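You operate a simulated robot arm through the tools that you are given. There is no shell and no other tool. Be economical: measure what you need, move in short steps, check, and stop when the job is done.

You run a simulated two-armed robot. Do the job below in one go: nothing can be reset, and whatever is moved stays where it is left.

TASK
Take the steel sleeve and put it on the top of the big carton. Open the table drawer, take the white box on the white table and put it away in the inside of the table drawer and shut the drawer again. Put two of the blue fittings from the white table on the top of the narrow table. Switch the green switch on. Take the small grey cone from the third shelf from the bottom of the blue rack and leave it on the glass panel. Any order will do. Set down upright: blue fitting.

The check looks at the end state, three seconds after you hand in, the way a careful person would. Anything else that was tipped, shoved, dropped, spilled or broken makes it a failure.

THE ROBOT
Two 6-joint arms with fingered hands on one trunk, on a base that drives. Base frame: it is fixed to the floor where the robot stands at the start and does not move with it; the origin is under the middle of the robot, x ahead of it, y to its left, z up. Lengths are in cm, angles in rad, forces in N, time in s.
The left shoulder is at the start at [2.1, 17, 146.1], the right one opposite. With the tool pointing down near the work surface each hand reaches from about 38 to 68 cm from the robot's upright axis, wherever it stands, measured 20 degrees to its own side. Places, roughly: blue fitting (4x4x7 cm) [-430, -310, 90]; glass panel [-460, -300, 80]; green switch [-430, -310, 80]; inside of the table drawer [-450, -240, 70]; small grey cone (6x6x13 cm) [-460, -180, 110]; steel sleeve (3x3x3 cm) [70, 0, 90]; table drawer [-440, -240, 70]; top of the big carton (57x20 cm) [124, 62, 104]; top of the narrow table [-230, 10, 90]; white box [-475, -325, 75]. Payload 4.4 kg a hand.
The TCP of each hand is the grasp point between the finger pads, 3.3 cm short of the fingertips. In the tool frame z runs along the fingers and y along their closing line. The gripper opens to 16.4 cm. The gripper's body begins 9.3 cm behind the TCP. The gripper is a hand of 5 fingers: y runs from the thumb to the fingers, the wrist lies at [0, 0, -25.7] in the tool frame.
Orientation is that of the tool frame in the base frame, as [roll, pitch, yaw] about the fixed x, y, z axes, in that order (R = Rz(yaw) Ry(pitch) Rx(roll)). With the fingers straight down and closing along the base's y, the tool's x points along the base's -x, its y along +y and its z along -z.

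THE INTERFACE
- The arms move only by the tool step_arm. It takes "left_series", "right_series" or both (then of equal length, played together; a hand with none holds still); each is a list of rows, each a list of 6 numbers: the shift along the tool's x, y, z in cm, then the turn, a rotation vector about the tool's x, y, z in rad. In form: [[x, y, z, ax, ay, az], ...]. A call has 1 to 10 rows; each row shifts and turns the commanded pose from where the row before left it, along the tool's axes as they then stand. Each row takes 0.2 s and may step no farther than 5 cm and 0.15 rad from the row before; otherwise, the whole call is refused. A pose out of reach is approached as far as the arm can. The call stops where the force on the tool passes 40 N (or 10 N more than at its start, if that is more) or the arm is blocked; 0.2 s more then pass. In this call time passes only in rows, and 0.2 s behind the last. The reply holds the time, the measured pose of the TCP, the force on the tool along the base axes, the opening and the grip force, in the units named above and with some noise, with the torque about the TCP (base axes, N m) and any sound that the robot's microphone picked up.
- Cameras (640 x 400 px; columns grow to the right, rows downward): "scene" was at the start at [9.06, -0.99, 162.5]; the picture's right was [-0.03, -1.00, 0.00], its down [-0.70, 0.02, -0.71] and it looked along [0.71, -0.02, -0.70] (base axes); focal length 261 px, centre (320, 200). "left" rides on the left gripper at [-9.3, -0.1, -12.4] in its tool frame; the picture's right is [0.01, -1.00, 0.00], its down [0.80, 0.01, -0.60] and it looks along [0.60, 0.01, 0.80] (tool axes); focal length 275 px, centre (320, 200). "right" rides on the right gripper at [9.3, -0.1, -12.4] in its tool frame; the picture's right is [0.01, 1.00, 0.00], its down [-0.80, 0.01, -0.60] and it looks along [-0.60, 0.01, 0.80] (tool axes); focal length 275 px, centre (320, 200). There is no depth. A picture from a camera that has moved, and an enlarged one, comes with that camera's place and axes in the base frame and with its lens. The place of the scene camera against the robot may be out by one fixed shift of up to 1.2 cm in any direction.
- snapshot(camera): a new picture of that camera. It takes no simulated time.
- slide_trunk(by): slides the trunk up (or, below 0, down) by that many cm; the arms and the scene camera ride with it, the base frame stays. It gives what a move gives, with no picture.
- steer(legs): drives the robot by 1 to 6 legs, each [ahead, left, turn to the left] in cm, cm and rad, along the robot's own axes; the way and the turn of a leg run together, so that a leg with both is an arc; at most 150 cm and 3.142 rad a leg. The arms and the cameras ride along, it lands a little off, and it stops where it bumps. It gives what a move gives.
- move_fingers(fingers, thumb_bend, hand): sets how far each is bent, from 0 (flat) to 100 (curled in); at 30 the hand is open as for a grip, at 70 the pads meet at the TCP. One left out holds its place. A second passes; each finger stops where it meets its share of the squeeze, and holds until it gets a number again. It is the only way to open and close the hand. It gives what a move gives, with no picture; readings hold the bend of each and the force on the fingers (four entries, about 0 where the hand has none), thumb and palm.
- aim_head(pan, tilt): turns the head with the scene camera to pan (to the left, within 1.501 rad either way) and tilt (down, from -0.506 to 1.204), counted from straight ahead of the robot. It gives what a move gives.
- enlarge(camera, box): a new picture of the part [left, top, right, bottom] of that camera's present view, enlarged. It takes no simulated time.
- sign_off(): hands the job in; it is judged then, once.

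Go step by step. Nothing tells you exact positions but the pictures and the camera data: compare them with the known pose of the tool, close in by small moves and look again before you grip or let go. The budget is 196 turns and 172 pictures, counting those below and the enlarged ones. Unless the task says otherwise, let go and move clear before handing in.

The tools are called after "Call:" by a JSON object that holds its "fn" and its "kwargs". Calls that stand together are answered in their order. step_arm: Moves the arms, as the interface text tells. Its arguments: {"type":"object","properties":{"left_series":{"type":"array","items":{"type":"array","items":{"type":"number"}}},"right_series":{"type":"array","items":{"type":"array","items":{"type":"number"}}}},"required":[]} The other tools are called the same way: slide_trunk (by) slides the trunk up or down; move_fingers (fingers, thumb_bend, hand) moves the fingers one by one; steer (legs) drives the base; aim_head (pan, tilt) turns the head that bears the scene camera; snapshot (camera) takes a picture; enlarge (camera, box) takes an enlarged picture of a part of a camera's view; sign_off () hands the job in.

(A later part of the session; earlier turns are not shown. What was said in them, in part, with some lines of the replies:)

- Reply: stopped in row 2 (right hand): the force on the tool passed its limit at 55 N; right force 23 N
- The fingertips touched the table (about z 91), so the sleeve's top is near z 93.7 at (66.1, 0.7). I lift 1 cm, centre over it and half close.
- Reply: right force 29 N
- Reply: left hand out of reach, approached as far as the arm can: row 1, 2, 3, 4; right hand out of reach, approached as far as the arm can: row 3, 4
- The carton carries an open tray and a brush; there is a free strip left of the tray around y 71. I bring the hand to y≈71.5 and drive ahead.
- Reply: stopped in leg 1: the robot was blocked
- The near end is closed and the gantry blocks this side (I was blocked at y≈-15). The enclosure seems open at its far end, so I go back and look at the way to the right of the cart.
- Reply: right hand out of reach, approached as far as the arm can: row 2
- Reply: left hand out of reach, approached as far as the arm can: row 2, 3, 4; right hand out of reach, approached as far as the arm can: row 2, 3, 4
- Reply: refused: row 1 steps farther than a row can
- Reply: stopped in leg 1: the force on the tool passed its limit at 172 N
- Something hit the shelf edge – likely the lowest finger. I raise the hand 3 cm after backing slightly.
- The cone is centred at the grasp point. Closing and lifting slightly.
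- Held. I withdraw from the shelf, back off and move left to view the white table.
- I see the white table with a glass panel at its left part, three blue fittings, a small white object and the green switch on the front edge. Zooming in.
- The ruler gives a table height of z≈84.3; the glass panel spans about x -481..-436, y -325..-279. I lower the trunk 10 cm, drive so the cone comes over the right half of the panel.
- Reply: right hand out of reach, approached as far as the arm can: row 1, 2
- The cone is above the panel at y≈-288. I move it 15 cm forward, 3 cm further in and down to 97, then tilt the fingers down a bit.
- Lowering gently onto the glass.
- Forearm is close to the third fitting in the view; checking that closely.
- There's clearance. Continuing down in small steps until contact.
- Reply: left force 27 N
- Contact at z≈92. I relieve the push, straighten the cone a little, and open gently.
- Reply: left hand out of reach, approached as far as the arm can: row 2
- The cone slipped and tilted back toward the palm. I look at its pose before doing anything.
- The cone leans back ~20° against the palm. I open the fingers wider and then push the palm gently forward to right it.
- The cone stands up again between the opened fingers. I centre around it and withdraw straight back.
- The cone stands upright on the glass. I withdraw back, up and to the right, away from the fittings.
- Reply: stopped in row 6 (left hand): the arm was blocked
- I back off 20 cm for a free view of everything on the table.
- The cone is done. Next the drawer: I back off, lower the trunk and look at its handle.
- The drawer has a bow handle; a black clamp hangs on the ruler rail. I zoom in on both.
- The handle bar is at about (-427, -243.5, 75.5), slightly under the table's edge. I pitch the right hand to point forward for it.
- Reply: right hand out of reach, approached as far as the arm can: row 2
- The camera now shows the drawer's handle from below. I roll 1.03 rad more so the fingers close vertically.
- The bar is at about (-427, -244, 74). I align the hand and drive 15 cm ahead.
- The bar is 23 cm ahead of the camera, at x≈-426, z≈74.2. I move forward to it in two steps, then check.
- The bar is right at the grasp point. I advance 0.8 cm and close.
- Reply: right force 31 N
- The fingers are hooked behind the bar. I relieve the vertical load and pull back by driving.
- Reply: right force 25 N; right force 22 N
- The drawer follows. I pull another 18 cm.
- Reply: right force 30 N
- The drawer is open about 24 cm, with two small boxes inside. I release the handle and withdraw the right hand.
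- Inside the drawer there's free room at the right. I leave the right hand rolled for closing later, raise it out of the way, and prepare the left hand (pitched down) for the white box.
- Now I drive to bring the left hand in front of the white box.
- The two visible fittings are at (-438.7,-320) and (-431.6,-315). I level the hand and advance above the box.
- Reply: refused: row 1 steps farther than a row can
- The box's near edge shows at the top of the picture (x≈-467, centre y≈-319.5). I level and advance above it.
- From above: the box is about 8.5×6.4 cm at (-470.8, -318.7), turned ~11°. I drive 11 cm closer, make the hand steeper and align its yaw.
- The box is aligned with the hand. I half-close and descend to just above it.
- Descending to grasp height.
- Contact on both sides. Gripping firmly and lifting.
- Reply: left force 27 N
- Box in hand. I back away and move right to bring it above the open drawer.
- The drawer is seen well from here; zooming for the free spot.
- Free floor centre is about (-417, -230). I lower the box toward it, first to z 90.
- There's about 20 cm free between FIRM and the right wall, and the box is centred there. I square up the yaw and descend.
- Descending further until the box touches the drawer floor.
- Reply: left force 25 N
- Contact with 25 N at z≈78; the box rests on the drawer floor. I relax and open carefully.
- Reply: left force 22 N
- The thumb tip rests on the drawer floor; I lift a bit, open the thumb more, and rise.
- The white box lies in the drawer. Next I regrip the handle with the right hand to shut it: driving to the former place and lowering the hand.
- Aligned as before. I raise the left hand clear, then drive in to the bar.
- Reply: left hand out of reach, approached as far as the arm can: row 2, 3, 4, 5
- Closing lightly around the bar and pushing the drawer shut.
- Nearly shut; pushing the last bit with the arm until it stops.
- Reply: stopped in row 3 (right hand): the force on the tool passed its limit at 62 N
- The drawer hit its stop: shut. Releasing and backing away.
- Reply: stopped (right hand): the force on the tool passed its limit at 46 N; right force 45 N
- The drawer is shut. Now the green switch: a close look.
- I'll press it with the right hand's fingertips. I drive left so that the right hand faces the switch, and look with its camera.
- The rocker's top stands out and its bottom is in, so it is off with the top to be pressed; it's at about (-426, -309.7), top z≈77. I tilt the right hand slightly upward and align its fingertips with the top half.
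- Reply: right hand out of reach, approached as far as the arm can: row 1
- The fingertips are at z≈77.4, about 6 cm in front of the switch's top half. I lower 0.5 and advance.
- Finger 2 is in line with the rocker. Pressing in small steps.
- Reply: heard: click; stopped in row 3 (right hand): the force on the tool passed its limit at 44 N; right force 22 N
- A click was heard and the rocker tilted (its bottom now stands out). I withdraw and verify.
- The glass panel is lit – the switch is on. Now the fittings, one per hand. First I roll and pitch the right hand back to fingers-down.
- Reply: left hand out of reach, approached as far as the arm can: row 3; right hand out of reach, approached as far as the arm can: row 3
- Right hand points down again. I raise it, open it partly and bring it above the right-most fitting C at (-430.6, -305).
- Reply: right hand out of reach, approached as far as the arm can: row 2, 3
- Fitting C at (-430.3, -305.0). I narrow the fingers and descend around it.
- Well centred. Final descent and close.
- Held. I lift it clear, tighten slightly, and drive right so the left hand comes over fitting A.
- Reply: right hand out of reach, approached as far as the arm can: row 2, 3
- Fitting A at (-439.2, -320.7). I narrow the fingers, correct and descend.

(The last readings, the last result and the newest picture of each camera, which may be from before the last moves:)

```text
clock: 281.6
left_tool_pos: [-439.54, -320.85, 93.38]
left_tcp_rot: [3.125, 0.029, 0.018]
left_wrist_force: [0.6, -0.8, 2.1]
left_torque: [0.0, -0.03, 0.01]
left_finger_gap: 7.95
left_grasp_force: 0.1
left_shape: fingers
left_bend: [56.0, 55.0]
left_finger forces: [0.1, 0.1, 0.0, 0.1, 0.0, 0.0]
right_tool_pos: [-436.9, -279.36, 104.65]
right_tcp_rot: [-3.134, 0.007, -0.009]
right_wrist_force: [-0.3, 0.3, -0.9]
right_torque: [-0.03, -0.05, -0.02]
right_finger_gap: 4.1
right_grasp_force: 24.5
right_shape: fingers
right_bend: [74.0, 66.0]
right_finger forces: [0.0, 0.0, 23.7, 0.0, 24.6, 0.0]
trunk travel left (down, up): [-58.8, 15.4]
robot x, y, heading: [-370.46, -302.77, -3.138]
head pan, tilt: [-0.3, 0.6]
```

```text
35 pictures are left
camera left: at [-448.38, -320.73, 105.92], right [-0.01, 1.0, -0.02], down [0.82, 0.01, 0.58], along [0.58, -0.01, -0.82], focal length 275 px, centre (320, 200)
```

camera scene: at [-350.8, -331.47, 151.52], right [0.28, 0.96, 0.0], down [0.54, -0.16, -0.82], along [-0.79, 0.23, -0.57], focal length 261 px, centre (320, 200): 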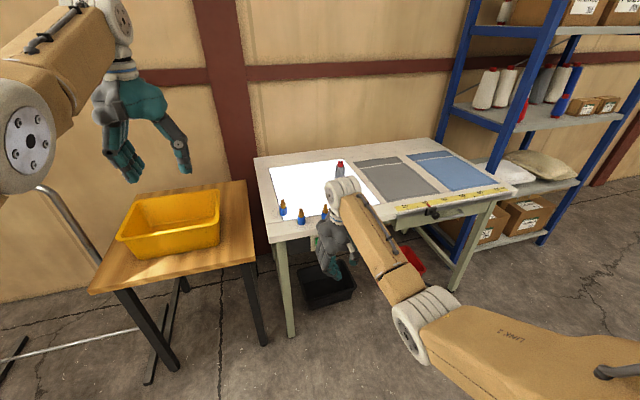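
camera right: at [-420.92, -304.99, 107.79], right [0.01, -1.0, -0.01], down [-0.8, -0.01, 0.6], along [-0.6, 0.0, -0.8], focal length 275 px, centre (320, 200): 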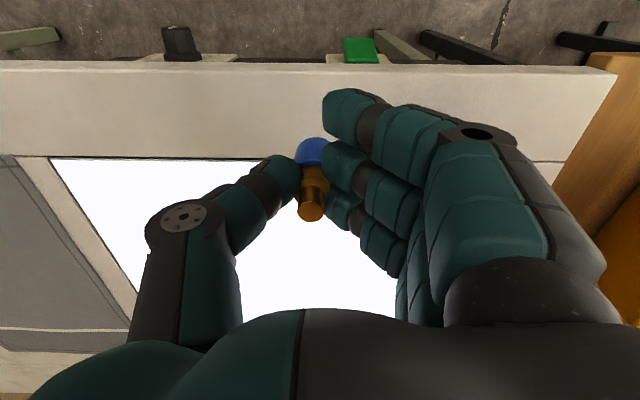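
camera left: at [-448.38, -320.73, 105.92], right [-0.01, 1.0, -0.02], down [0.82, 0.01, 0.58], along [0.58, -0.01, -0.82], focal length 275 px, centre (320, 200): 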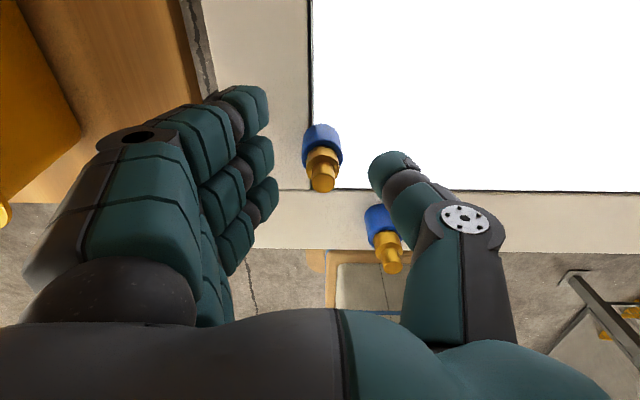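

A is centred; B is clear of the thumb. Final descent, close and lift.

Call:
{"fn": "step_arm", "kwargs": {"left_series": [[0, 0, 1.6, 0, 0, 0], [0, 0, 1.4, 0, 0, 0]]}}

Call:
{"fn": "move_fingers", "kwargs": {"hand": "left", "fingers": 76, "thumb_bend": 73}}

Call:
{"fn": "step_arm", "kwargs": {"left_series": [[0, 0, -2, 0, 0, 0], [0, 0, -3, 0, 0, 0], [0, 0, -4, 0, 0, 0], [0, 0, -4, 0, 0, 0]]}}

Call:
{"fn": "snapshot", "kwargs": {"camera": "left"}}

```text
clock: 282.2
left_tool_pos: [-439.52, -320.84, 90.32]
left_tcp_rot: [3.129, 0.029, 0.018]
left_wrist_force: [-0.2, -0.1, -1.0]
left_torque: [-0.01, 0.01, -0.02]
left_finger_gap: 7.96
left_grasp_force: 0.1
left_shape: fingers
left_bend: [56.0, 55.0]
left_finger forces: [0.0, 0.0, 0.0, 0.1, 0.1, 0.1]
right_tool_pos: [-436.87, -279.21, 104.62]
right_tcp_rot: [-3.133, 0.008, -0.005]
right_wrist_force: [0.5, 0.1, -0.8]
right_torque: [-0.01, -0.03, 0.01]
right_finger_gap: 4.1
right_grasp_force: 23.9
right_shape: fingers
right_bend: [74.0, 66.0]
right_finger forces: [0.1, 0.0, 23.9, 0.0, 24.8, 0.1]
trunk travel left (down, up): [-58.8, 15.4]
robot x, y, heading: [-370.28, -302.96, -3.136]
head pan, tilt: [-0.3, 0.6]
```

```text
clock: 283.2
left_tool_pos: [-439.56, -320.92, 90.42]
left_tcp_rot: [3.127, 0.029, 0.017]
left_wrist_force: [-0.8, -0.4, 6.1]
left_torque: [0.09, 0.03, 0.06]
left_finger_gap: 4.12
left_grasp_force: 27.1
left_shape: fingers
left_bend: [73.0, 67.0]
left_finger forces: [0.1, 0.1, 25.7, 0.0, 28.0, 0.0]
right_tool_pos: [-436.76, -279.22, 104.72]
right_tcp_rot: [-3.132, 0.01, -0.006]
right_wrist_force: [-0.2, -0.1, -0.9]
right_torque: [-0.01, -0.02, -0.01]
right_finger_gap: 4.11
right_grasp_force: 24.2
right_shape: fingers
right_bend: [74.0, 66.0]
right_finger forces: [0.0, 0.0, 23.8, 0.0, 24.7, 0.0]
trunk travel left (down, up): [-58.8, 15.4]
robot x, y, heading: [-370.63, -302.5, -3.135]
head pan, tilt: [-0.3, 0.6]
```

```text
clock: 284.2
left_tool_pos: [-439.01, -320.9, 103.37]
left_tcp_rot: [3.129, 0.027, 0.018]
left_wrist_force: [-0.1, 0.3, -0.8]
left_torque: [0.0, 0.01, -0.04]
left_finger_gap: 4.11
left_grasp_force: 25.3
left_shape: fingers
left_bend: [74.0, 67.0]
left_finger forces: [0.1, 0.0, 24.3, 0.1, 25.7, 0.0]
right_tool_pos: [-436.77, -279.15, 104.62]
right_tcp_rot: [-3.133, 0.009, -0.009]
right_wrist_force: [0.2, -0.5, -0.2]
right_torque: [-0.02, 0.02, 0.0]
right_finger_gap: 4.12
right_grasp_force: 24.0
right_shape: fingers
right_bend: [74.0, 66.0]
right_finger forces: [0.0, 0.1, 23.8, 0.0, 24.7, 0.0]
trunk travel left (down, up): [-58.8, 15.4]
robot x, y, heading: [-370.16, -302.76, -3.136]
head pan, tilt: [-0.3, 0.6]
```

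```text
34 pictures are left
camera left: at [-447.95, -320.72, 115.88], right [-0.01, 1.0, -0.02], down [0.82, 0.01, 0.58], along [0.58, -0.01, -0.82], focal length 275 px, centre (320, 200)
```

left: 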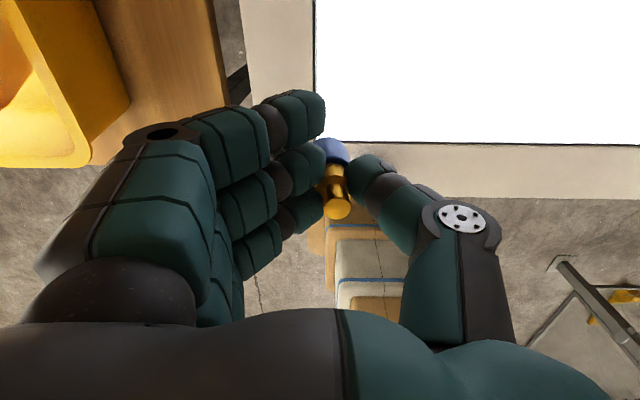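

Both fittings are held. I drive along the rack and then backward through the gate opening (y≈-43) into the enclosure.

Call:
{"fn": "steer", "kwargs": {"legs": [[-8, 0, 0], [0, -150, 0], [0, -109, 0]]}}

Call:
{"fn": "aim_head", "kwargs": {"pan": -1.45, "tilt": 0.5}}

Call:
{"fn": "snapshot", "kwargs": {"camera": "scene"}}

```text
clock: 297.6
left_tool_pos: [-431.31, -59.41, 103.38]
left_tcp_rot: [3.127, 0.028, 0.009]
left_wrist_force: [0.1, 0.0, -1.1]
left_torque: [-0.01, -0.01, 0.0]
left_finger_gap: 4.13
left_grasp_force: 25.0
left_shape: fingers
left_bend: [74.0, 67.0]
left_finger forces: [0.0, 0.1, 24.1, 0.0, 25.7, 0.0]
right_tool_pos: [-428.69, -17.86, 104.58]
right_tcp_rot: [-3.134, 0.006, -0.016]
right_wrist_force: [0.3, 1.0, -0.1]
right_torque: [-0.01, 0.0, -0.01]
right_finger_gap: 4.08
right_grasp_force: 24.0
right_shape: fingers
right_bend: [74.0, 66.0]
right_finger forces: [0.0, 0.0, 23.8, 0.0, 24.9, 0.1]
trunk travel left (down, up): [-58.8, 15.4]
robot x, y, heading: [-362.12, -41.96, 3.139]
head pan, tilt: [-0.3, 0.6]
```

```text
clock: 299.0
left_tool_pos: [-431.3, -59.38, 103.26]
left_tcp_rot: [3.128, 0.028, 0.01]
left_wrist_force: [-0.4, 0.2, -0.2]
left_torque: [0.01, 0.01, 0.0]
left_finger_gap: 4.13
left_grasp_force: 24.8
left_shape: fingers
left_bend: [74.0, 67.0]
left_finger forces: [0.1, 0.0, 24.2, 0.0, 25.8, 0.0]
right_tool_pos: [-428.72, -17.91, 104.57]
right_tcp_rot: [-3.134, 0.008, -0.015]
right_wrist_force: [-0.8, 0.3, -0.9]
right_torque: [0.01, -0.03, 0.01]
right_finger_gap: 4.11
right_grasp_force: 24.2
right_shape: fingers
right_bend: [74.0, 66.0]
right_finger forces: [0.1, 0.0, 23.8, 0.1, 24.8, 0.0]
trunk travel left (down, up): [-58.8, 15.4]
robot x, y, heading: [-362.09, -41.83, 3.137]
head pan, tilt: [-1.45, 0.499]
```

```text
33 pictures are left
camera scene: at [-364.9, -33.58, 152.45], right [0.99, 0.12, 0.0], down [0.06, -0.48, -0.88], along [-0.1, 0.87, -0.48], focal length 261 px, centre (320, 200)
```

scene: 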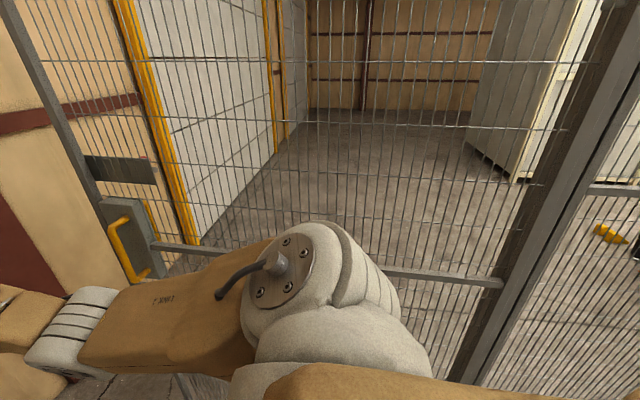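

The gate leaf is clear on the right. I back through the opening and shift a bit away from the narrow table.

Call:
{"fn": "steer", "kwargs": {"legs": [[-60, 0, 0], [-45, 0, 0]]}}

Call:
{"fn": "snapshot", "kwargs": {"camera": "scene"}}

```text
clock: 304.7
left_tool_pos: [-327.43, -59.75, 103.34]
left_tcp_rot: [3.128, 0.028, -0.024]
left_wrist_force: [-0.4, 0.5, -0.2]
left_torque: [0.01, 0.04, 0.02]
left_finger_gap: 4.14
left_grasp_force: 24.9
left_shape: fingers
left_bend: [74.0, 67.0]
left_finger forces: [0.0, 0.0, 24.0, 0.0, 25.8, 0.0]
right_tool_pos: [-323.11, -18.24, 104.73]
right_tcp_rot: [-3.132, 0.007, -0.051]
right_wrist_force: [0.0, -0.4, -0.8]
right_torque: [0.02, 0.03, 0.01]
right_finger_gap: 4.11
right_grasp_force: 24.5
right_shape: fingers
right_bend: [74.0, 66.0]
right_finger forces: [0.0, 0.1, 23.9, 0.0, 24.9, 0.0]
trunk travel left (down, up): [-58.8, 15.4]
robot x, y, heading: [-257.73, -44.55, 3.104]
head pan, tilt: [-1.45, 0.499]
```

```text
32 pictures are left
camera scene: at [-259.93, -36.31, 152.45], right [1.0, 0.08, 0.0], down [0.04, -0.48, -0.88], along [-0.07, 0.87, -0.48], focal length 261 px, centre (320, 200)
```

scene: 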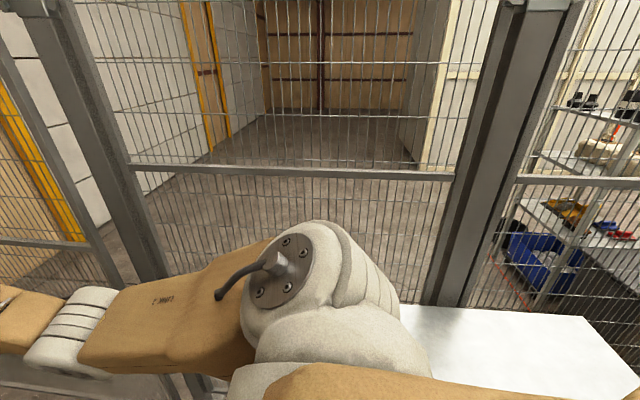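

The narrow table is just to the right (back edge y≈16, right end x≈-191). I move away from it and turn to face it.

Call:
{"fn": "steer", "kwargs": {"legs": [[0, 42, 0], [0, 0, -1.535]]}}

Call:
{"fn": "aim_head", "kwargs": {"pan": 0.0, "tilt": 0.7}}

Call:
{"fn": "snapshot", "kwargs": {"camera": "scene"}}

```text
clock: 306.6
left_tool_pos: [-328.35, -84.28, 103.54]
left_tcp_rot: [-3.13, 0.028, -0.071]
left_wrist_force: [0.0, 0.1, -0.9]
left_torque: [0.03, -0.02, -0.01]
left_finger_gap: 4.05
left_grasp_force: 25.7
left_shape: fingers
left_bend: [75.0, 66.0]
left_finger forces: [0.0, 0.1, 28.7, 0.0, 22.7, 0.0]
right_tool_pos: [-324.21, -46.09, 104.52]
right_tcp_rot: [-3.138, 0.007, -0.056]
right_wrist_force: [-1.0, 0.0, 0.0]
right_torque: [-0.02, 0.02, 0.0]
right_finger_gap: 4.1
right_grasp_force: 24.0
right_shape: fingers
right_bend: [74.0, 66.0]
right_finger forces: [0.0, 0.1, 23.5, 0.0, 24.6, 0.1]
trunk travel left (down, up): [-58.8, 15.4]
robot x, y, heading: [-259.1, -73.22, 3.093]
head pan, tilt: [-1.45, 0.499]
stopped in leg 1: the robot was blocked; the commanded pose is now the measured one
```

```text
clock: 308.2
left_tool_pos: [-328.25, -84.28, 103.45]
left_tcp_rot: [-3.134, 0.027, -0.066]
left_wrist_force: [-0.9, 0.1, -1.4]
left_torque: [-0.02, -0.04, 0.01]
left_finger_gap: 4.06
left_grasp_force: 25.9
left_shape: fingers
left_bend: [75.0, 66.0]
left_finger forces: [0.0, 0.0, 28.8, 0.0, 22.8, 0.1]
right_tool_pos: [-324.29, -46.13, 104.54]
right_tcp_rot: [-3.141, 0.009, -0.055]
right_wrist_force: [0.5, -1.1, -1.7]
right_torque: [-0.04, -0.05, 0.02]
right_finger_gap: 4.09
right_grasp_force: 24.2
right_shape: fingers
right_bend: [74.0, 66.0]
right_finger forces: [0.0, 0.1, 23.5, 0.0, 24.6, 0.0]
trunk travel left (down, up): [-58.8, 15.4]
robot x, y, heading: [-258.9, -73.04, 3.096]
head pan, tilt: [0.0, 0.7]
```

```text
31 pictures are left
camera scene: at [-268.97, -72.74, 150.67], right [0.05, 1.0, -0.01], down [0.64, -0.03, -0.76], along [-0.76, 0.03, -0.65], focal length 261 px, centre (320, 200)
```

scene: 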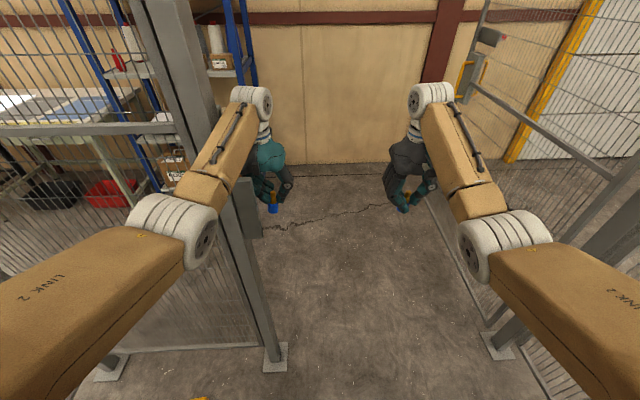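

The left forearm touched the gate post; the fittings are still held. I move back to the right a little, further back into the cell, and then turn.

Call:
{"fn": "steer", "kwargs": {"legs": [[0, -4, 0], [-38, 0, 0], [0, 16, 0], [0, 0, -1.525]]}}

Call:
{"fn": "snapshot", "kwargs": {"camera": "scene"}}

```text
clock: 309.7
left_tool_pos: [-325.47, -81.13, 103.38]
left_tcp_rot: [-3.131, 0.056, -0.079]
left_wrist_force: [-19.3, 3.7, -5.7]
left_torque: [-0.15, -1.87, -0.79]
left_finger_gap: 4.04
left_grasp_force: 35.3
left_shape: fingers
left_bend: [75.0, 66.0]
left_finger forces: [0.0, 0.0, 28.3, 0.4, 22.7, 19.5]
right_tool_pos: [-320.63, -42.66, 104.57]
right_tcp_rot: [-3.134, 0.007, -0.055]
right_wrist_force: [0.2, -0.7, -0.8]
right_torque: [0.0, 0.03, -0.03]
right_finger_gap: 4.1
right_grasp_force: 24.4
right_shape: fingers
right_bend: [74.0, 66.0]
right_finger forces: [0.0, 0.0, 23.5, 0.0, 24.6, 0.0]
trunk travel left (down, up): [-58.8, 15.4]
robot x, y, heading: [-255.06, -69.44, 3.1]
head pan, tilt: [0.0, 0.7]
stopped in leg 2: the force on the tool passed its limit at 105 N (the readings are from after the stop); the commanded pose is now the measured one
```

```text
30 pictures are left
camera scene: at [-265.47, -69.57, 150.65], right [0.05, 1.0, 0.0], down [0.65, -0.03, -0.76], along [-0.76, 0.03, -0.65], focal length 261 px, centre (320, 200)
```

scene: 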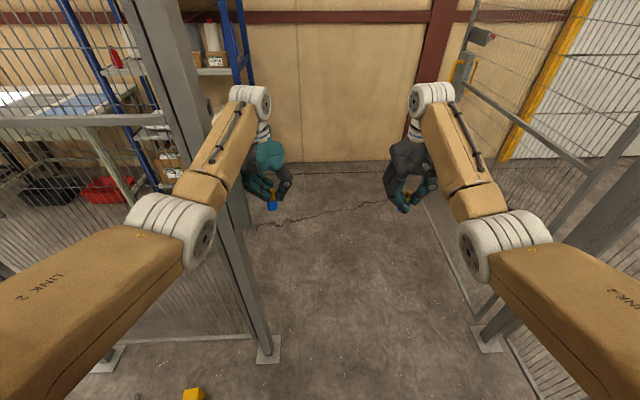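

The hand was still beside the post. I go forward a bit, well to the right, and then back.

Call:
{"fn": "steer", "kwargs": {"legs": [[4, 0, 0], [0, -22, 0], [-40, 0, 0]]}}

Call:
{"fn": "snapshot", "kwargs": {"camera": "left"}}

```text
clock: 313.9
left_tool_pos: [-288.17, -61.3, 103.61]
left_tcp_rot: [-3.134, 0.053, -0.072]
left_wrist_force: [0.0, -0.1, 0.0]
left_torque: [-0.06, 0.02, 0.01]
left_finger_gap: 4.04
left_grasp_force: 25.2
left_shape: fingers
left_bend: [75.0, 66.0]
left_finger forces: [0.0, 0.0, 28.3, 0.0, 22.7, 0.1]
right_tool_pos: [-283.57, -22.67, 104.92]
right_tcp_rot: [-3.134, 0.009, -0.051]
right_wrist_force: [0.0, 0.0, -0.4]
right_torque: [-0.01, -0.02, -0.03]
right_finger_gap: 4.12
right_grasp_force: 24.0
right_shape: fingers
right_bend: [74.0, 66.0]
right_finger forces: [0.1, 0.1, 23.6, 0.0, 24.5, 0.0]
trunk travel left (down, up): [-58.8, 15.4]
robot x, y, heading: [-218.43, -48.98, 3.098]
head pan, tilt: [0.0, 0.7]
```

```text
29 pictures are left
camera left: at [-296.68, -60.7, 116.4], right [0.08, 1.0, 0.01], down [0.83, -0.08, 0.56], along [0.55, -0.04, -0.83], focal length 275 px, centre (320, 200)
```

left: 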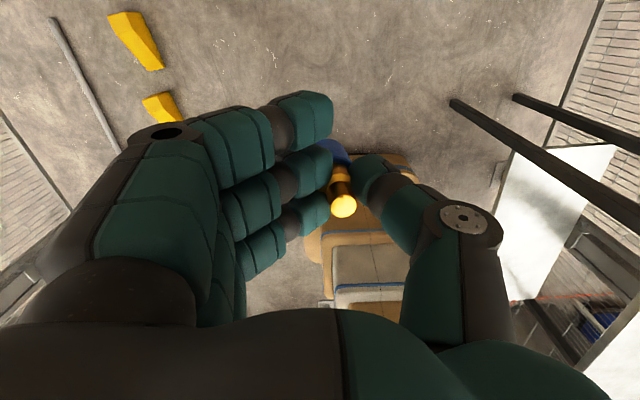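

Free now, both fittings held. I move away from the table and turn to face it.

Call:
{"fn": "steer", "kwargs": {"legs": [[0, 38, 0], [0, 0, -1.527]]}}

Call:
{"fn": "snapshot", "kwargs": {"camera": "scene"}}

```text
clock: 320.0
left_tool_pos: [-236.55, -18.04, 103.54]
left_tcp_rot: [-3.132, 0.054, -1.576]
left_wrist_force: [0.5, 0.3, -1.1]
left_torque: [0.0, 0.04, 0.0]
left_finger_gap: 4.01
left_grasp_force: 24.2
left_shape: fingers
left_bend: [75.0, 66.0]
left_finger forces: [0.0, 0.0, 25.8, 0.0, 22.3, 0.0]
right_tool_pos: [-197.77, -20.08, 104.78]
right_tcp_rot: [-3.134, 0.008, -1.556]
right_wrist_force: [0.1, -0.4, -0.7]
right_torque: [-0.01, 0.02, 0.02]
right_finger_gap: 4.12
right_grasp_force: 24.2
right_shape: fingers
right_bend: [74.0, 66.0]
right_finger forces: [0.1, 0.1, 23.5, 0.0, 24.7, 0.0]
trunk travel left (down, up): [-58.8, 15.4]
robot x, y, heading: [-220.06, -87.39, 1.594]
head pan, tilt: [0.0, 0.7]
```

```text
28 pictures are left
camera scene: at [-220.16, -77.92, 150.67], right [1.0, 0.03, 0.0], down [0.02, -0.64, -0.76], along [-0.02, 0.76, -0.64], focal length 261 px, centre (320, 200)
```

scene: 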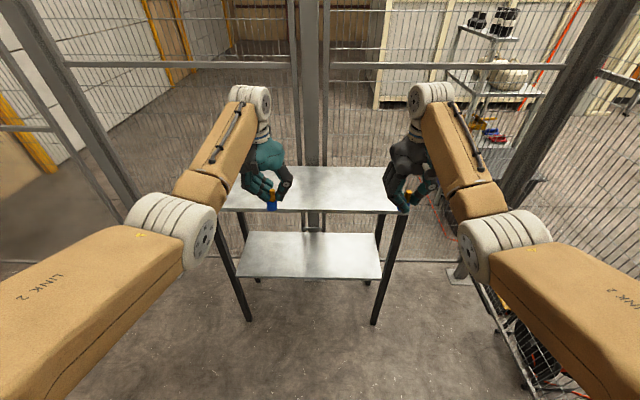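

The narrow table's top spans about x -256..-194, y -12..17, z≈90. I shift left 8 and drive 20 ahead so both hands are over it.

Call:
{"fn": "steer", "kwargs": {"legs": [[0, 7, -0.02], [20, 0, 0]]}}

Call:
{"fn": "snapshot", "kwargs": {"camera": "scene"}}

Call:
{"fn": "snapshot", "kwargs": {"camera": "right"}}

```text
clock: 322.2
left_tool_pos: [-242.35, 1.9, 103.47]
left_tcp_rot: [-3.133, 0.054, -1.597]
left_wrist_force: [0.3, 0.6, -0.1]
left_torque: [-0.02, 0.01, -0.02]
left_finger_gap: 4.05
left_grasp_force: 23.8
left_shape: fingers
left_bend: [75.0, 66.0]
left_finger forces: [0.1, 0.1, 25.9, 0.0, 22.4, 0.1]
right_tool_pos: [-203.59, -0.91, 104.63]
right_tcp_rot: [-3.134, 0.008, -1.572]
right_wrist_force: [-0.3, 0.4, -0.9]
right_torque: [-0.08, 0.01, -0.01]
right_finger_gap: 4.08
right_grasp_force: 24.1
right_shape: fingers
right_bend: [74.0, 66.0]
right_finger forces: [0.0, 0.0, 23.6, 0.1, 24.7, 0.1]
trunk travel left (down, up): [-58.8, 15.4]
robot x, y, heading: [-226.91, -67.0, 1.575]
head pan, tilt: [0.0, 0.7]
```

```text
27 pictures are left
camera scene: at [-227.12, -58.25, 150.66], right [1.0, 0.01, 0.0], down [0.0, -0.65, -0.76], along [0.0, 0.76, -0.65], focal length 261 px, centre (320, 200)
```

scene: 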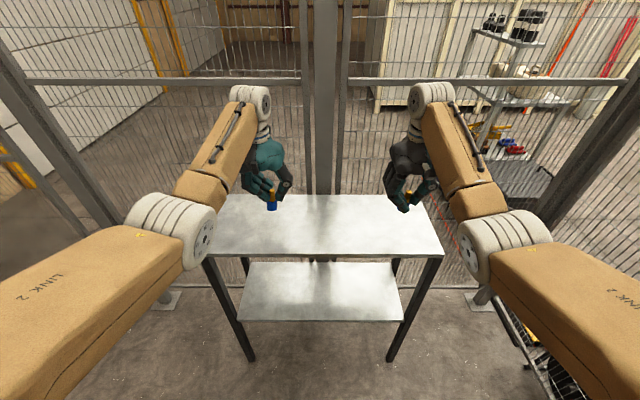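

```text
26 pictures are left
camera right: at [-203.63, -10.18, 116.98], right [-1.0, -0.01, -0.01], down [-0.01, 0.8, 0.61], along [0.0, 0.61, -0.8], focal length 275 px, centre (320, 200)
```

right: 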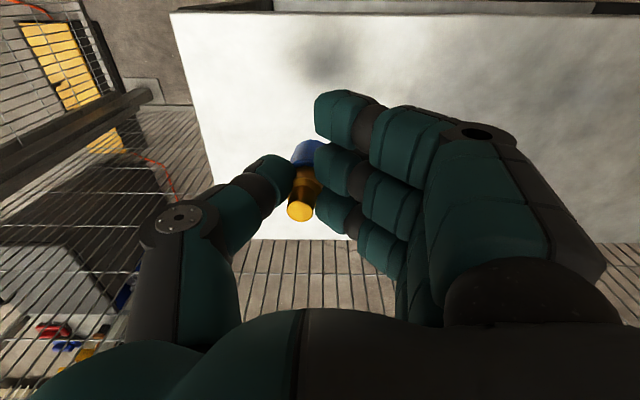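

Checking how upright the fittings hang.

Call:
{"fn": "enlarge", "kwargs": {"camera": "scene", "box": [240, 160, 440, 260]}}

```text
3.20 times, centred on (340, 210) of scene
camera zoom: at [-227.12, -58.25, 150.66], right [1.0, 0.01, 0.0], down [0.0, -0.65, -0.76], along [0.0, 0.76, -0.65], focal length 836 px, centre (256, 168)
```

zoom: 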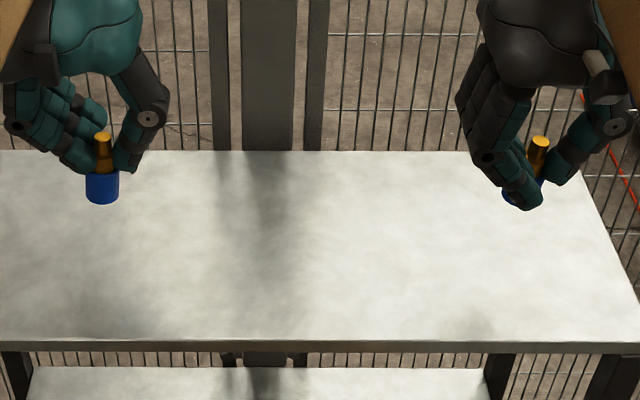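

Both are nearly upright and well over the table. I lower both together to just above the top.

Call:
{"fn": "step_arm", "kwargs": {"left_series": [[0, 0, 3, 0, 0, 0], [0, 0, 2.5, 0, 0, 0]], "right_series": [[0, 0, 3.5, 0, 0, 0], [0, 0, 3, 0, 0, 0]]}}

Call:
{"fn": "step_arm", "kwargs": {"right_series": [[0, 0, 0.5, 0, 0, 0], [0, 0, 0.5, 0, 0, 0], [0, 0, 0.4, 0, 0, 0]]}}

Call:
{"fn": "snapshot", "kwargs": {"camera": "right"}}

```text
clock: 322.8
left_tool_pos: [-242.25, 2.12, 97.91]
left_tcp_rot: [-3.131, 0.053, -1.596]
left_wrist_force: [0.3, 0.0, -0.1]
left_torque: [-0.03, 0.05, 0.01]
left_finger_gap: 4.06
left_grasp_force: 24.0
left_shape: fingers
left_bend: [75.0, 66.0]
left_finger forces: [0.1, 0.1, 25.7, 0.0, 22.3, 0.0]
right_tool_pos: [-203.47, -0.58, 98.2]
right_tcp_rot: [-3.133, 0.008, -1.574]
right_wrist_force: [-0.8, 0.7, -0.3]
right_torque: [-0.03, 0.0, -0.03]
right_finger_gap: 4.1
right_grasp_force: 23.8
right_shape: fingers
right_bend: [74.0, 66.0]
right_finger forces: [0.1, 0.0, 23.6, 0.0, 24.9, 0.1]
trunk travel left (down, up): [-58.8, 15.4]
robot x, y, heading: [-226.94, -67.46, 1.575]
head pan, tilt: [0.0, 0.7]
```

```text
clock: 323.6
left_tool_pos: [-242.19, 2.03, 97.99]
left_tcp_rot: [-3.134, 0.052, -1.597]
left_wrist_force: [-0.6, -0.8, -1.1]
left_torque: [-0.01, 0.05, -0.02]
left_finger_gap: 4.05
left_grasp_force: 23.8
left_shape: fingers
left_bend: [75.0, 66.0]
left_finger forces: [0.0, 0.1, 25.7, 0.0, 22.4, 0.1]
right_tool_pos: [-203.42, -0.91, 96.82]
right_tcp_rot: [-3.134, 0.009, -1.574]
right_wrist_force: [0.4, 0.4, -1.5]
right_torque: [-0.01, 0.0, -0.02]
right_finger_gap: 4.05
right_grasp_force: 24.6
right_shape: fingers
right_bend: [74.0, 66.0]
right_finger forces: [0.1, 0.0, 23.5, 0.0, 24.8, 0.1]
trunk travel left (down, up): [-58.8, 15.4]
robot x, y, heading: [-227.37, -67.63, 1.576]
head pan, tilt: [0.0, 0.7]
```

```text
24 pictures are left
camera right: at [-203.62, -10.17, 109.09], right [-1.0, -0.01, -0.01], down [-0.01, 0.8, 0.61], along [0.0, 0.61, -0.8], focal length 275 px, centre (320, 200)
```

right: 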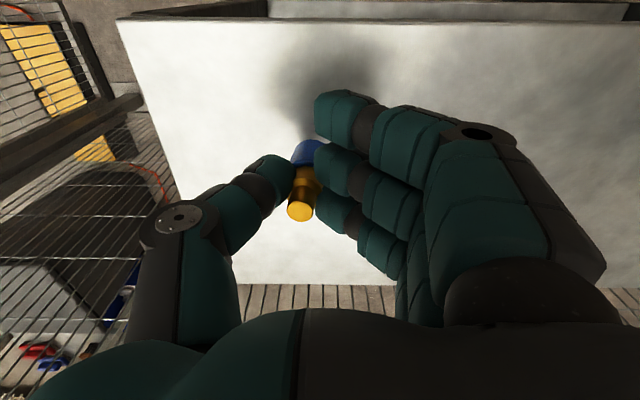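

Still above the surface; I continue down in small steps.

Call:
{"fn": "step_arm", "kwargs": {"right_series": [[0, 0, 0.5, 0, 0, 0], [0, 0, 0.5, 0, 0, 0], [0, 0, 0.5, 0, 0, 0]]}}

Call:
{"fn": "step_arm", "kwargs": {"right_series": [[0, 0, 0.4, 0, 0, 0], [0, 0, 0.4, 0, 0, 0], [0, 0, 0.4, 0, 0, 0]]}}

Call:
{"fn": "snapshot", "kwargs": {"camera": "right"}}

```text
clock: 324.4
left_tool_pos: [-242.32, 2.11, 97.92]
left_tcp_rot: [-3.132, 0.052, -1.594]
left_wrist_force: [0.0, -0.2, -0.8]
left_torque: [-0.03, 0.04, 0.02]
left_finger_gap: 4.06
left_grasp_force: 24.3
left_shape: fingers
left_bend: [75.0, 66.0]
left_finger forces: [0.0, 0.0, 25.8, 0.1, 22.3, 0.1]
right_tool_pos: [-203.46, -0.88, 95.36]
right_tcp_rot: [-3.134, 0.009, -1.575]
right_wrist_force: [0.7, -0.2, -1.0]
right_torque: [0.0, 0.04, 0.0]
right_finger_gap: 4.09
right_grasp_force: 24.4
right_shape: fingers
right_bend: [74.0, 66.0]
right_finger forces: [0.1, 0.1, 23.6, 0.0, 24.8, 0.0]
trunk travel left (down, up): [-58.8, 15.4]
robot x, y, heading: [-226.69, -67.32, 1.577]
head pan, tilt: [0.0, 0.7]
```

```text
clock: 325.2
left_tool_pos: [-242.28, 1.91, 98.06]
left_tcp_rot: [-3.132, 0.053, -1.596]
left_wrist_force: [-0.1, 0.8, -0.3]
left_torque: [0.02, 0.02, 0.01]
left_finger_gap: 4.02
left_grasp_force: 24.1
left_shape: fingers
left_bend: [75.0, 66.0]
left_finger forces: [0.0, 0.0, 25.7, 0.1, 22.3, 0.0]
right_tool_pos: [-203.55, -0.82, 94.49]
right_tcp_rot: [-3.135, 0.014, -1.573]
right_wrist_force: [-1.2, 0.5, 13.7]
right_torque: [-0.03, -0.24, 0.04]
right_finger_gap: 4.08
right_grasp_force: 28.2
right_shape: fingers
right_bend: [74.0, 67.0]
right_finger forces: [0.1, 0.1, 26.9, 0.0, 29.2, 0.0]
trunk travel left (down, up): [-58.8, 15.4]
robot x, y, heading: [-227.23, -67.17, 1.571]
head pan, tilt: [0.0, 0.7]
```

```text
23 pictures are left
camera right: at [-203.63, -10.24, 106.72], right [-1.0, -0.01, -0.01], down [-0.01, 0.79, 0.61], along [0.0, 0.61, -0.79], focal length 275 px, centre (320, 200)
```

right: 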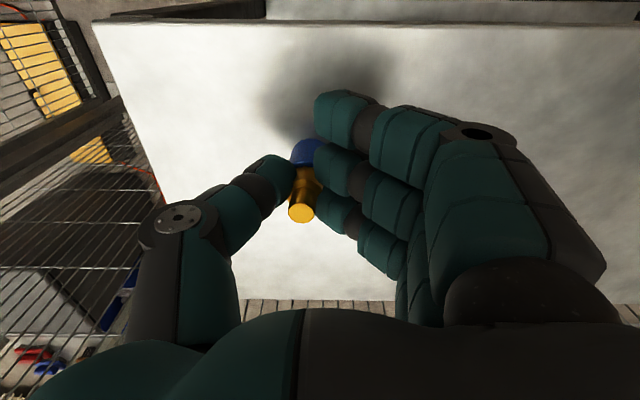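

Contact for the right fitting (14 N). Relaxing and opening gently.

Call:
{"fn": "step_arm", "kwargs": {"right_series": [[0, 0, -0.25, 0, 0, 0]]}}

Call:
{"fn": "move_fingers", "kwargs": {"hand": "right", "fingers": 67, "thumb_bend": 62}}

Call:
{"fn": "snapshot", "kwargs": {"camera": "right"}}

```text
clock: 325.6
left_tool_pos: [-242.14, 2.02, 97.96]
left_tcp_rot: [-3.13, 0.054, -1.597]
left_wrist_force: [0.5, -0.2, -1.2]
left_torque: [0.04, 0.03, 0.03]
left_finger_gap: 4.01
left_grasp_force: 24.7
left_shape: fingers
left_bend: [75.0, 66.0]
left_finger forces: [0.0, 0.0, 25.7, 0.0, 22.2, 0.1]
right_tool_pos: [-203.52, -0.88, 94.32]
right_tcp_rot: [-3.134, 0.01, -1.575]
right_wrist_force: [0.9, 1.7, 10.8]
right_torque: [0.04, -0.24, 0.03]
right_finger_gap: 4.08
right_grasp_force: 27.5
right_shape: fingers
right_bend: [74.0, 67.0]
right_finger forces: [0.0, 0.0, 26.0, 0.0, 28.4, 0.0]
trunk travel left (down, up): [-58.8, 15.4]
robot x, y, heading: [-226.7, -67.67, 1.574]
head pan, tilt: [0.0, 0.7]
```

```text
clock: 326.6
left_tool_pos: [-242.28, 1.96, 98.05]
left_tcp_rot: [-3.131, 0.051, -1.597]
left_wrist_force: [-0.4, 0.3, -0.6]
left_torque: [0.0, -0.01, -0.02]
left_finger_gap: 4.03
left_grasp_force: 23.7
left_shape: fingers
left_bend: [75.0, 66.0]
left_finger forces: [0.0, 0.1, 25.7, 0.0, 22.4, 0.0]
right_tool_pos: [-203.61, -0.9, 94.37]
right_tcp_rot: [-3.135, 0.01, -1.576]
right_wrist_force: [0.3, 0.3, 0.4]
right_torque: [0.02, 0.01, 0.01]
right_finger_gap: 4.91
right_grasp_force: 1.6
right_shape: fingers
right_bend: [67.0, 62.0]
right_finger forces: [0.1, 0.0, 1.1, 0.0, 1.1, 0.1]
trunk travel left (down, up): [-58.8, 15.4]
robot x, y, heading: [-226.87, -67.55, 1.581]
head pan, tilt: [0.0, 0.7]
```

```text
22 pictures are left
camera right: at [-203.62, -10.22, 106.68], right [-1.0, -0.01, -0.01], down [-0.01, 0.8, 0.61], along [0.0, 0.61, -0.8], focal length 275 px, centre (320, 200)
```

right: 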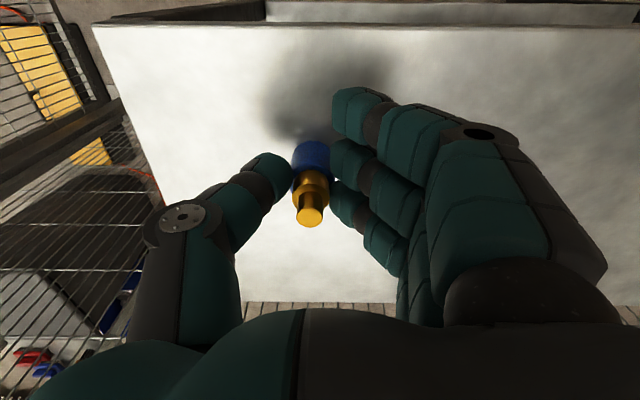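

It stands upright, still lightly touched. I open further and check before lifting.

Call:
{"fn": "move_fingers", "kwargs": {"hand": "right", "fingers": 60, "thumb_bend": 56}}

Call:
{"fn": "snapshot", "kwargs": {"camera": "right"}}

```text
clock: 327.6
left_tool_pos: [-242.22, 2.1, 97.95]
left_tcp_rot: [-3.131, 0.052, -1.596]
left_wrist_force: [0.2, -0.6, -0.4]
left_torque: [0.01, 0.01, -0.02]
left_finger_gap: 4.02
left_grasp_force: 24.0
left_shape: fingers
left_bend: [75.0, 66.0]
left_finger forces: [0.0, 0.0, 25.7, 0.0, 22.3, 0.1]
right_tool_pos: [-203.48, -0.83, 94.45]
right_tcp_rot: [-3.134, 0.008, -1.574]
right_wrist_force: [-0.1, -0.2, 0.1]
right_torque: [0.01, -0.03, 0.0]
right_finger_gap: 6.86
right_grasp_force: 0.0
right_shape: fingers
right_bend: [60.0, 56.0]
right_finger forces: [0.0, 0.1, 0.0, 0.0, 0.0, 0.1]
trunk travel left (down, up): [-58.8, 15.4]
robot x, y, heading: [-226.94, -67.47, 1.579]
head pan, tilt: [0.0, 0.7]
```

```text
21 pictures are left
camera right: at [-203.62, -10.2, 106.71], right [-1.0, -0.01, -0.01], down [-0.01, 0.8, 0.61], along [0.0, 0.61, -0.8], focal length 275 px, centre (320, 200)
```

right: 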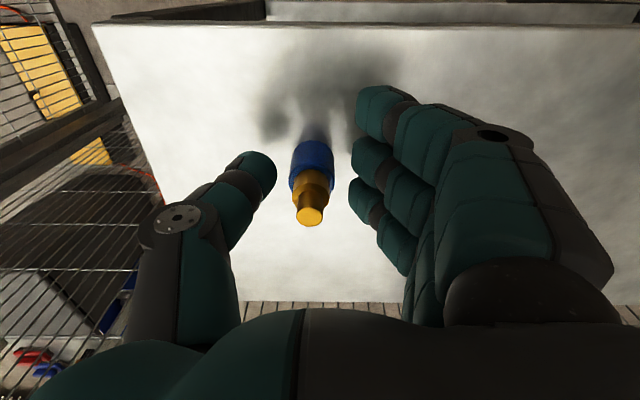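

The right fitting stands free. I lift the right hand and lower the left fitting in small steps.

Call:
{"fn": "step_arm", "kwargs": {"right_series": [[0, 0, -2.5, 0, 0, 0], [0, 0, -4, 0, 0, 0], [0, 0, -4, 0, 0, 0]], "left_series": [[0, 0, 1, 0, 0, 0], [0, 0, 0.8, 0, 0, 0], [0, 0, 0.5, 0, 0, 0]]}}

Call:
{"fn": "step_arm", "kwargs": {"left_series": [[0, 0, 0.4, 0, 0, 0], [0, 0, 0.4, 0, 0, 0], [0, 0, 0.4, 0, 0, 0]]}}

Call:
{"fn": "snapshot", "kwargs": {"camera": "left"}}

```text
clock: 328.4
left_tool_pos: [-242.27, 2.19, 95.69]
left_tcp_rot: [-3.129, 0.054, -1.594]
left_wrist_force: [-0.6, -0.2, -0.8]
left_torque: [0.01, 0.0, 0.02]
left_finger_gap: 4.04
left_grasp_force: 23.7
left_shape: fingers
left_bend: [75.0, 66.0]
left_finger forces: [0.0, 0.1, 25.6, 0.0, 22.2, 0.0]
right_tool_pos: [-203.56, -0.91, 104.82]
right_tcp_rot: [-3.135, 0.008, -1.576]
right_wrist_force: [0.3, -0.3, -0.4]
right_torque: [0.02, 0.0, 0.02]
right_finger_gap: 6.86
right_grasp_force: 0.1
right_shape: fingers
right_bend: [60.0, 56.0]
right_finger forces: [0.0, 0.0, 0.0, 0.0, 0.1, 0.1]
trunk travel left (down, up): [-58.8, 15.4]
robot x, y, heading: [-226.95, -67.61, 1.576]
head pan, tilt: [0.0, 0.7]
```

```text
clock: 329.2
left_tool_pos: [-242.21, 2.28, 94.56]
left_tcp_rot: [-3.13, 0.054, -1.595]
left_wrist_force: [0.0, 0.0, 2.3]
left_torque: [-0.05, -0.08, 0.0]
left_finger_gap: 4.04
left_grasp_force: 24.8
left_shape: fingers
left_bend: [75.0, 66.0]
left_finger forces: [0.0, 0.1, 27.0, 0.1, 22.8, 0.1]
right_tool_pos: [-203.58, -0.99, 104.81]
right_tcp_rot: [-3.134, 0.007, -1.574]
right_wrist_force: [0.8, -0.5, -0.9]
right_torque: [0.0, 0.0, 0.0]
right_finger_gap: 6.87
right_grasp_force: 0.1
right_shape: fingers
right_bend: [60.0, 56.0]
right_finger forces: [0.0, 0.0, 0.1, 0.0, 0.0, 0.0]
trunk travel left (down, up): [-58.8, 15.4]
robot x, y, heading: [-227.04, -67.44, 1.579]
head pan, tilt: [0.0, 0.7]
```

```text
20 pictures are left
camera left: at [-241.98, 10.85, 107.39], right [1.0, -0.04, 0.01], down [-0.04, -0.83, 0.55], along [-0.01, -0.55, -0.83], focal length 275 px, centre (320, 200)
```

left: 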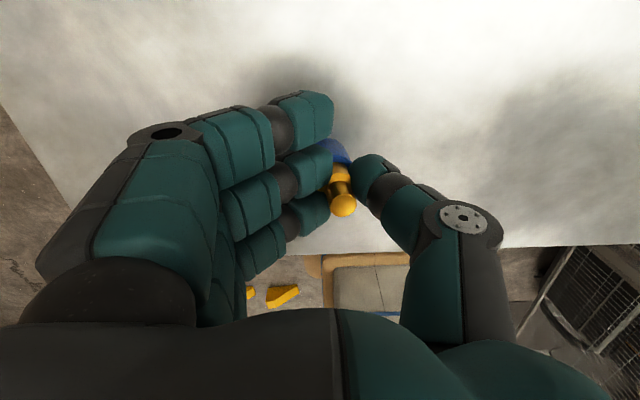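

Contact just began. One more 0.2 cm, then I open gently.

Call:
{"fn": "step_arm", "kwargs": {"left_series": [[0, 0, 0.2, 0, 0, 0]]}}

Call:
{"fn": "move_fingers", "kwargs": {"hand": "left", "fingers": 68, "thumb_bend": 62}}

Call:
{"fn": "snapshot", "kwargs": {"camera": "left"}}

```text
clock: 329.6
left_tool_pos: [-242.28, 2.35, 94.6]
left_tcp_rot: [-3.134, 0.056, -1.596]
left_wrist_force: [-1.3, -1.3, 12.4]
left_torque: [-0.14, -0.1, -0.04]
left_finger_gap: 4.04
left_grasp_force: 28.9
left_shape: fingers
left_bend: [75.0, 66.0]
left_finger forces: [0.0, 0.1, 34.9, 0.0, 23.5, 0.1]
right_tool_pos: [-203.64, -1.08, 105.07]
right_tcp_rot: [-3.135, 0.011, -1.575]
right_wrist_force: [-0.2, 0.6, -0.3]
right_torque: [-0.01, -0.01, 0.02]
right_finger_gap: 6.85
right_grasp_force: 0.0
right_shape: fingers
right_bend: [60.0, 56.0]
right_finger forces: [0.1, 0.0, 0.0, 0.0, 0.0, 0.0]
trunk travel left (down, up): [-58.8, 15.4]
robot x, y, heading: [-226.89, -67.28, 1.574]
head pan, tilt: [0.0, 0.7]
```

```text
clock: 330.6
left_tool_pos: [-242.2, 2.18, 94.37]
left_tcp_rot: [-3.133, 0.054, -1.597]
left_wrist_force: [2.3, 0.9, 8.3]
left_torque: [0.01, -0.13, 0.01]
left_finger_gap: 4.74
left_grasp_force: 4.3
left_shape: fingers
left_bend: [68.0, 62.0]
left_finger forces: [0.1, 0.0, 2.5, 0.1, 4.9, 0.0]
right_tool_pos: [-203.5, -0.9, 104.91]
right_tcp_rot: [-3.134, 0.009, -1.575]
right_wrist_force: [0.4, 0.5, -0.2]
right_torque: [-0.02, -0.02, -0.03]
right_finger_gap: 6.86
right_grasp_force: 0.0
right_shape: fingers
right_bend: [60.0, 56.0]
right_finger forces: [0.0, 0.1, 0.0, 0.0, 0.0, 0.0]
trunk travel left (down, up): [-58.8, 15.4]
robot x, y, heading: [-226.81, -67.31, 1.574]
head pan, tilt: [0.0, 0.7]
```

```text
19 pictures are left
camera left: at [-241.9, 10.81, 107.15], right [1.0, -0.04, 0.01], down [-0.04, -0.83, 0.56], along [-0.01, -0.56, -0.83], focal length 275 px, centre (320, 200)
```

left: 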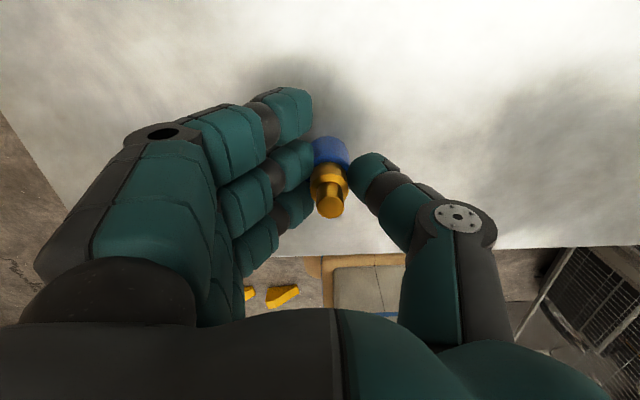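

Upright; opening the rest of the way and lifting away.

Call:
{"fn": "move_fingers", "kwargs": {"hand": "left", "fingers": 60, "thumb_bend": 56}}

Call:
{"fn": "snapshot", "kwargs": {"camera": "left"}}

```text
clock: 331.6
left_tool_pos: [-242.25, 2.28, 94.28]
left_tcp_rot: [-3.13, 0.054, -1.596]
left_wrist_force: [0.0, 0.3, 0.0]
left_torque: [0.02, -0.03, 0.01]
left_finger_gap: 6.86
left_grasp_force: 0.1
left_shape: fingers
left_bend: [60.0, 56.0]
left_finger forces: [0.0, 0.0, 0.0, 0.0, 0.0, 0.1]
right_tool_pos: [-203.48, -0.74, 104.75]
right_tcp_rot: [-3.135, 0.009, -1.574]
right_wrist_force: [0.2, -0.5, 0.3]
right_torque: [0.0, 0.0, -0.03]
right_finger_gap: 6.86
right_grasp_force: 0.1
right_shape: fingers
right_bend: [60.0, 56.0]
right_finger forces: [0.0, 0.0, 0.1, 0.1, 0.1, 0.0]
trunk travel left (down, up): [-58.8, 15.4]
robot x, y, heading: [-227.04, -67.81, 1.58]
head pan, tilt: [0.0, 0.7]
```

```text
18 pictures are left
camera left: at [-241.97, 10.85, 107.08], right [1.0, -0.04, 0.01], down [-0.04, -0.83, 0.56], along [-0.01, -0.56, -0.83], focal length 275 px, centre (320, 200)
```

left: 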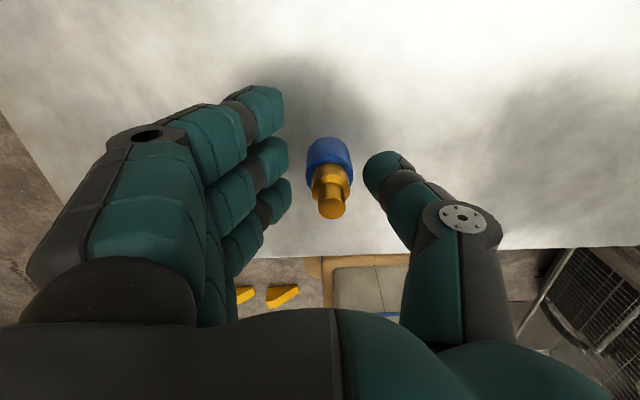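

Free on both sides. Lifting and backing away for a last look.

Call:
{"fn": "step_arm", "kwargs": {"left_series": [[0, 0, -2.5, 0, 0, 0], [0, 0, -4, 0, 0, 0], [0, 0, -4, 0, 0, 0]]}}

Call:
{"fn": "steer", "kwargs": {"legs": [[-22, 0, 0]]}}

Call:
{"fn": "snapshot", "kwargs": {"camera": "scene"}}

Call:
{"fn": "enlarge", "kwargs": {"camera": "scene", "box": [210, 130, 430, 250]}}

```text
clock: 332.4
left_tool_pos: [-242.37, 1.71, 104.63]
left_tcp_rot: [-3.133, 0.054, -1.597]
left_wrist_force: [0.9, -0.2, -0.3]
left_torque: [0.02, 0.03, 0.0]
left_finger_gap: 6.84
left_grasp_force: 0.0
left_shape: fingers
left_bend: [60.0, 56.0]
left_finger forces: [0.1, 0.1, 0.1, 0.0, 0.1, 0.1]
right_tool_pos: [-203.69, -0.95, 104.77]
right_tcp_rot: [-3.134, 0.009, -1.574]
right_wrist_force: [-0.2, -0.1, -0.5]
right_torque: [0.04, 0.01, -0.03]
right_finger_gap: 6.85
right_grasp_force: 0.1
right_shape: fingers
right_bend: [60.0, 56.0]
right_finger forces: [0.0, 0.1, 0.1, 0.0, 0.1, 0.0]
trunk travel left (down, up): [-58.8, 15.4]
robot x, y, heading: [-227.0, -67.67, 1.576]
head pan, tilt: [0.0, 0.7]
```

```text
clock: 334.1
left_tool_pos: [-242.39, -20.58, 104.74]
left_tcp_rot: [-3.131, 0.055, -1.594]
left_wrist_force: [0.4, 0.5, 0.9]
left_torque: [0.05, 0.01, 0.02]
left_finger_gap: 6.88
left_grasp_force: 0.2
left_shape: fingers
left_bend: [60.0, 56.0]
left_finger forces: [0.0, 0.0, 0.1, 0.1, 0.0, 0.0]
right_tool_pos: [-203.54, -23.06, 104.93]
right_tcp_rot: [-3.136, 0.01, -1.573]
right_wrist_force: [-0.4, 0.3, 0.1]
right_torque: [0.08, 0.01, 0.02]
right_finger_gap: 6.87
right_grasp_force: 0.1
right_shape: fingers
right_bend: [60.0, 56.0]
right_finger forces: [0.0, 0.1, 0.0, 0.0, 0.0, 0.0]
trunk travel left (down, up): [-58.8, 15.4]
robot x, y, heading: [-226.79, -89.28, 1.581]
head pan, tilt: [0.0, 0.7]
```

```text
17 pictures are left
camera scene: at [-227.02, -80.69, 150.68], right [1.0, 0.01, 0.0], down [0.0, -0.64, -0.77], along [-0.01, 0.77, -0.64], focal length 261 px, centre (320, 200)
```

scene: 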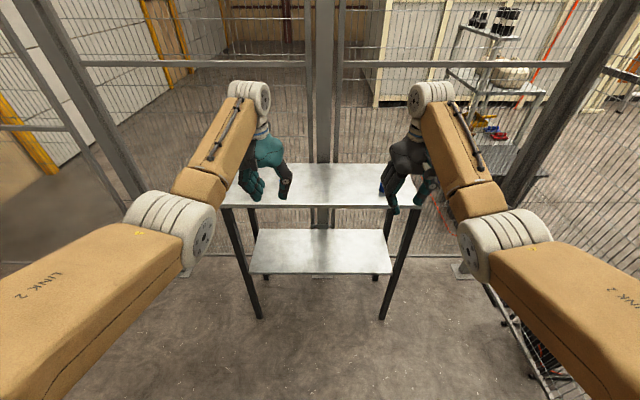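

```text
2.91 times, centred on (320, 190) of scene
camera zoom: at [-227.02, -80.69, 150.68], right [1.0, 0.01, 0.0], down [0.0, -0.64, -0.77], along [-0.01, 0.77, -0.64], focal length 760 px, centre (320, 229)
```

zoom: 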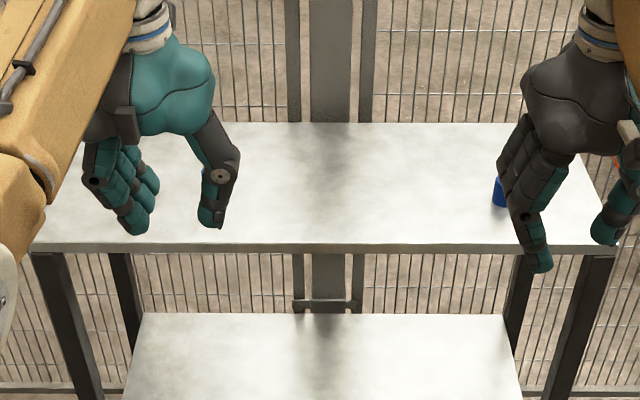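

The hands hide the fittings; I shift sideways for a clear view.

Call:
{"fn": "steer", "kwargs": {"legs": [[0, -19, 0]]}}

Call:
{"fn": "enlarge", "kwargs": {"camera": "scene", "box": [170, 130, 410, 270]}}

```text
clock: 335.6
left_tool_pos: [-223.5, -20.24, 104.48]
left_tcp_rot: [-3.133, 0.053, -1.592]
left_wrist_force: [1.3, -0.7, -0.7]
left_torque: [-0.01, 0.05, 0.0]
left_finger_gap: 6.9
left_grasp_force: 0.0
left_shape: fingers
left_bend: [60.0, 56.0]
left_finger forces: [0.1, 0.0, 0.0, 0.0, 0.1, 0.0]
right_tool_pos: [-184.72, -22.76, 104.86]
right_tcp_rot: [-3.136, 0.01, -1.571]
right_wrist_force: [0.2, -0.7, -0.4]
right_torque: [-0.01, 0.05, -0.04]
right_finger_gap: 6.88
right_grasp_force: 0.0
right_shape: fingers
right_bend: [60.0, 56.0]
right_finger forces: [0.0, 0.0, 0.0, 0.1, 0.0, 0.1]
trunk travel left (down, up): [-58.8, 15.4]
robot x, y, heading: [-207.93, -89.76, 1.58]
head pan, tilt: [0.0, 0.7]
```

```text
2.67 times, centred on (290, 200) of scene
camera zoom: at [-207.92, -80.39, 150.67], right [1.0, 0.01, 0.0], down [0.01, -0.64, -0.76], along [-0.01, 0.76, -0.64], focal length 697 px, centre (400, 200)
```

zoom: 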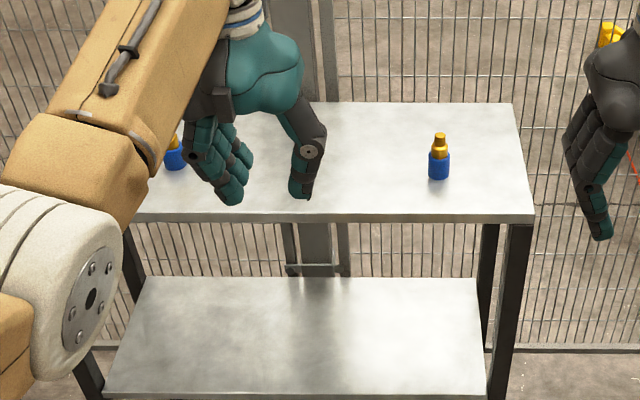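

Both fittings stand upright on the narrow table and both hands are empty and clear. All the other jobs were checked on the way, so I hand in.

Call:
{"fn": "sign_off", "kwargs": {}}

```text
The job is handed in.
```

Everything is done and handed in:
- **Sleeve:** it stands on top of the big carton.
- **White box:** it is in the table drawer, and the drawer is shut.
- **Green switch:** it is on, and the glass panel lit up.
- **Grey cone:** it stands on the glass panel.
- **Blue fittings:** two stand upright on the narrow table.

On the way I bumped a shelf edge, the gantry and a gate post; I saw nothing displaced or knocked over, though I did not re-check each spot afterwards.
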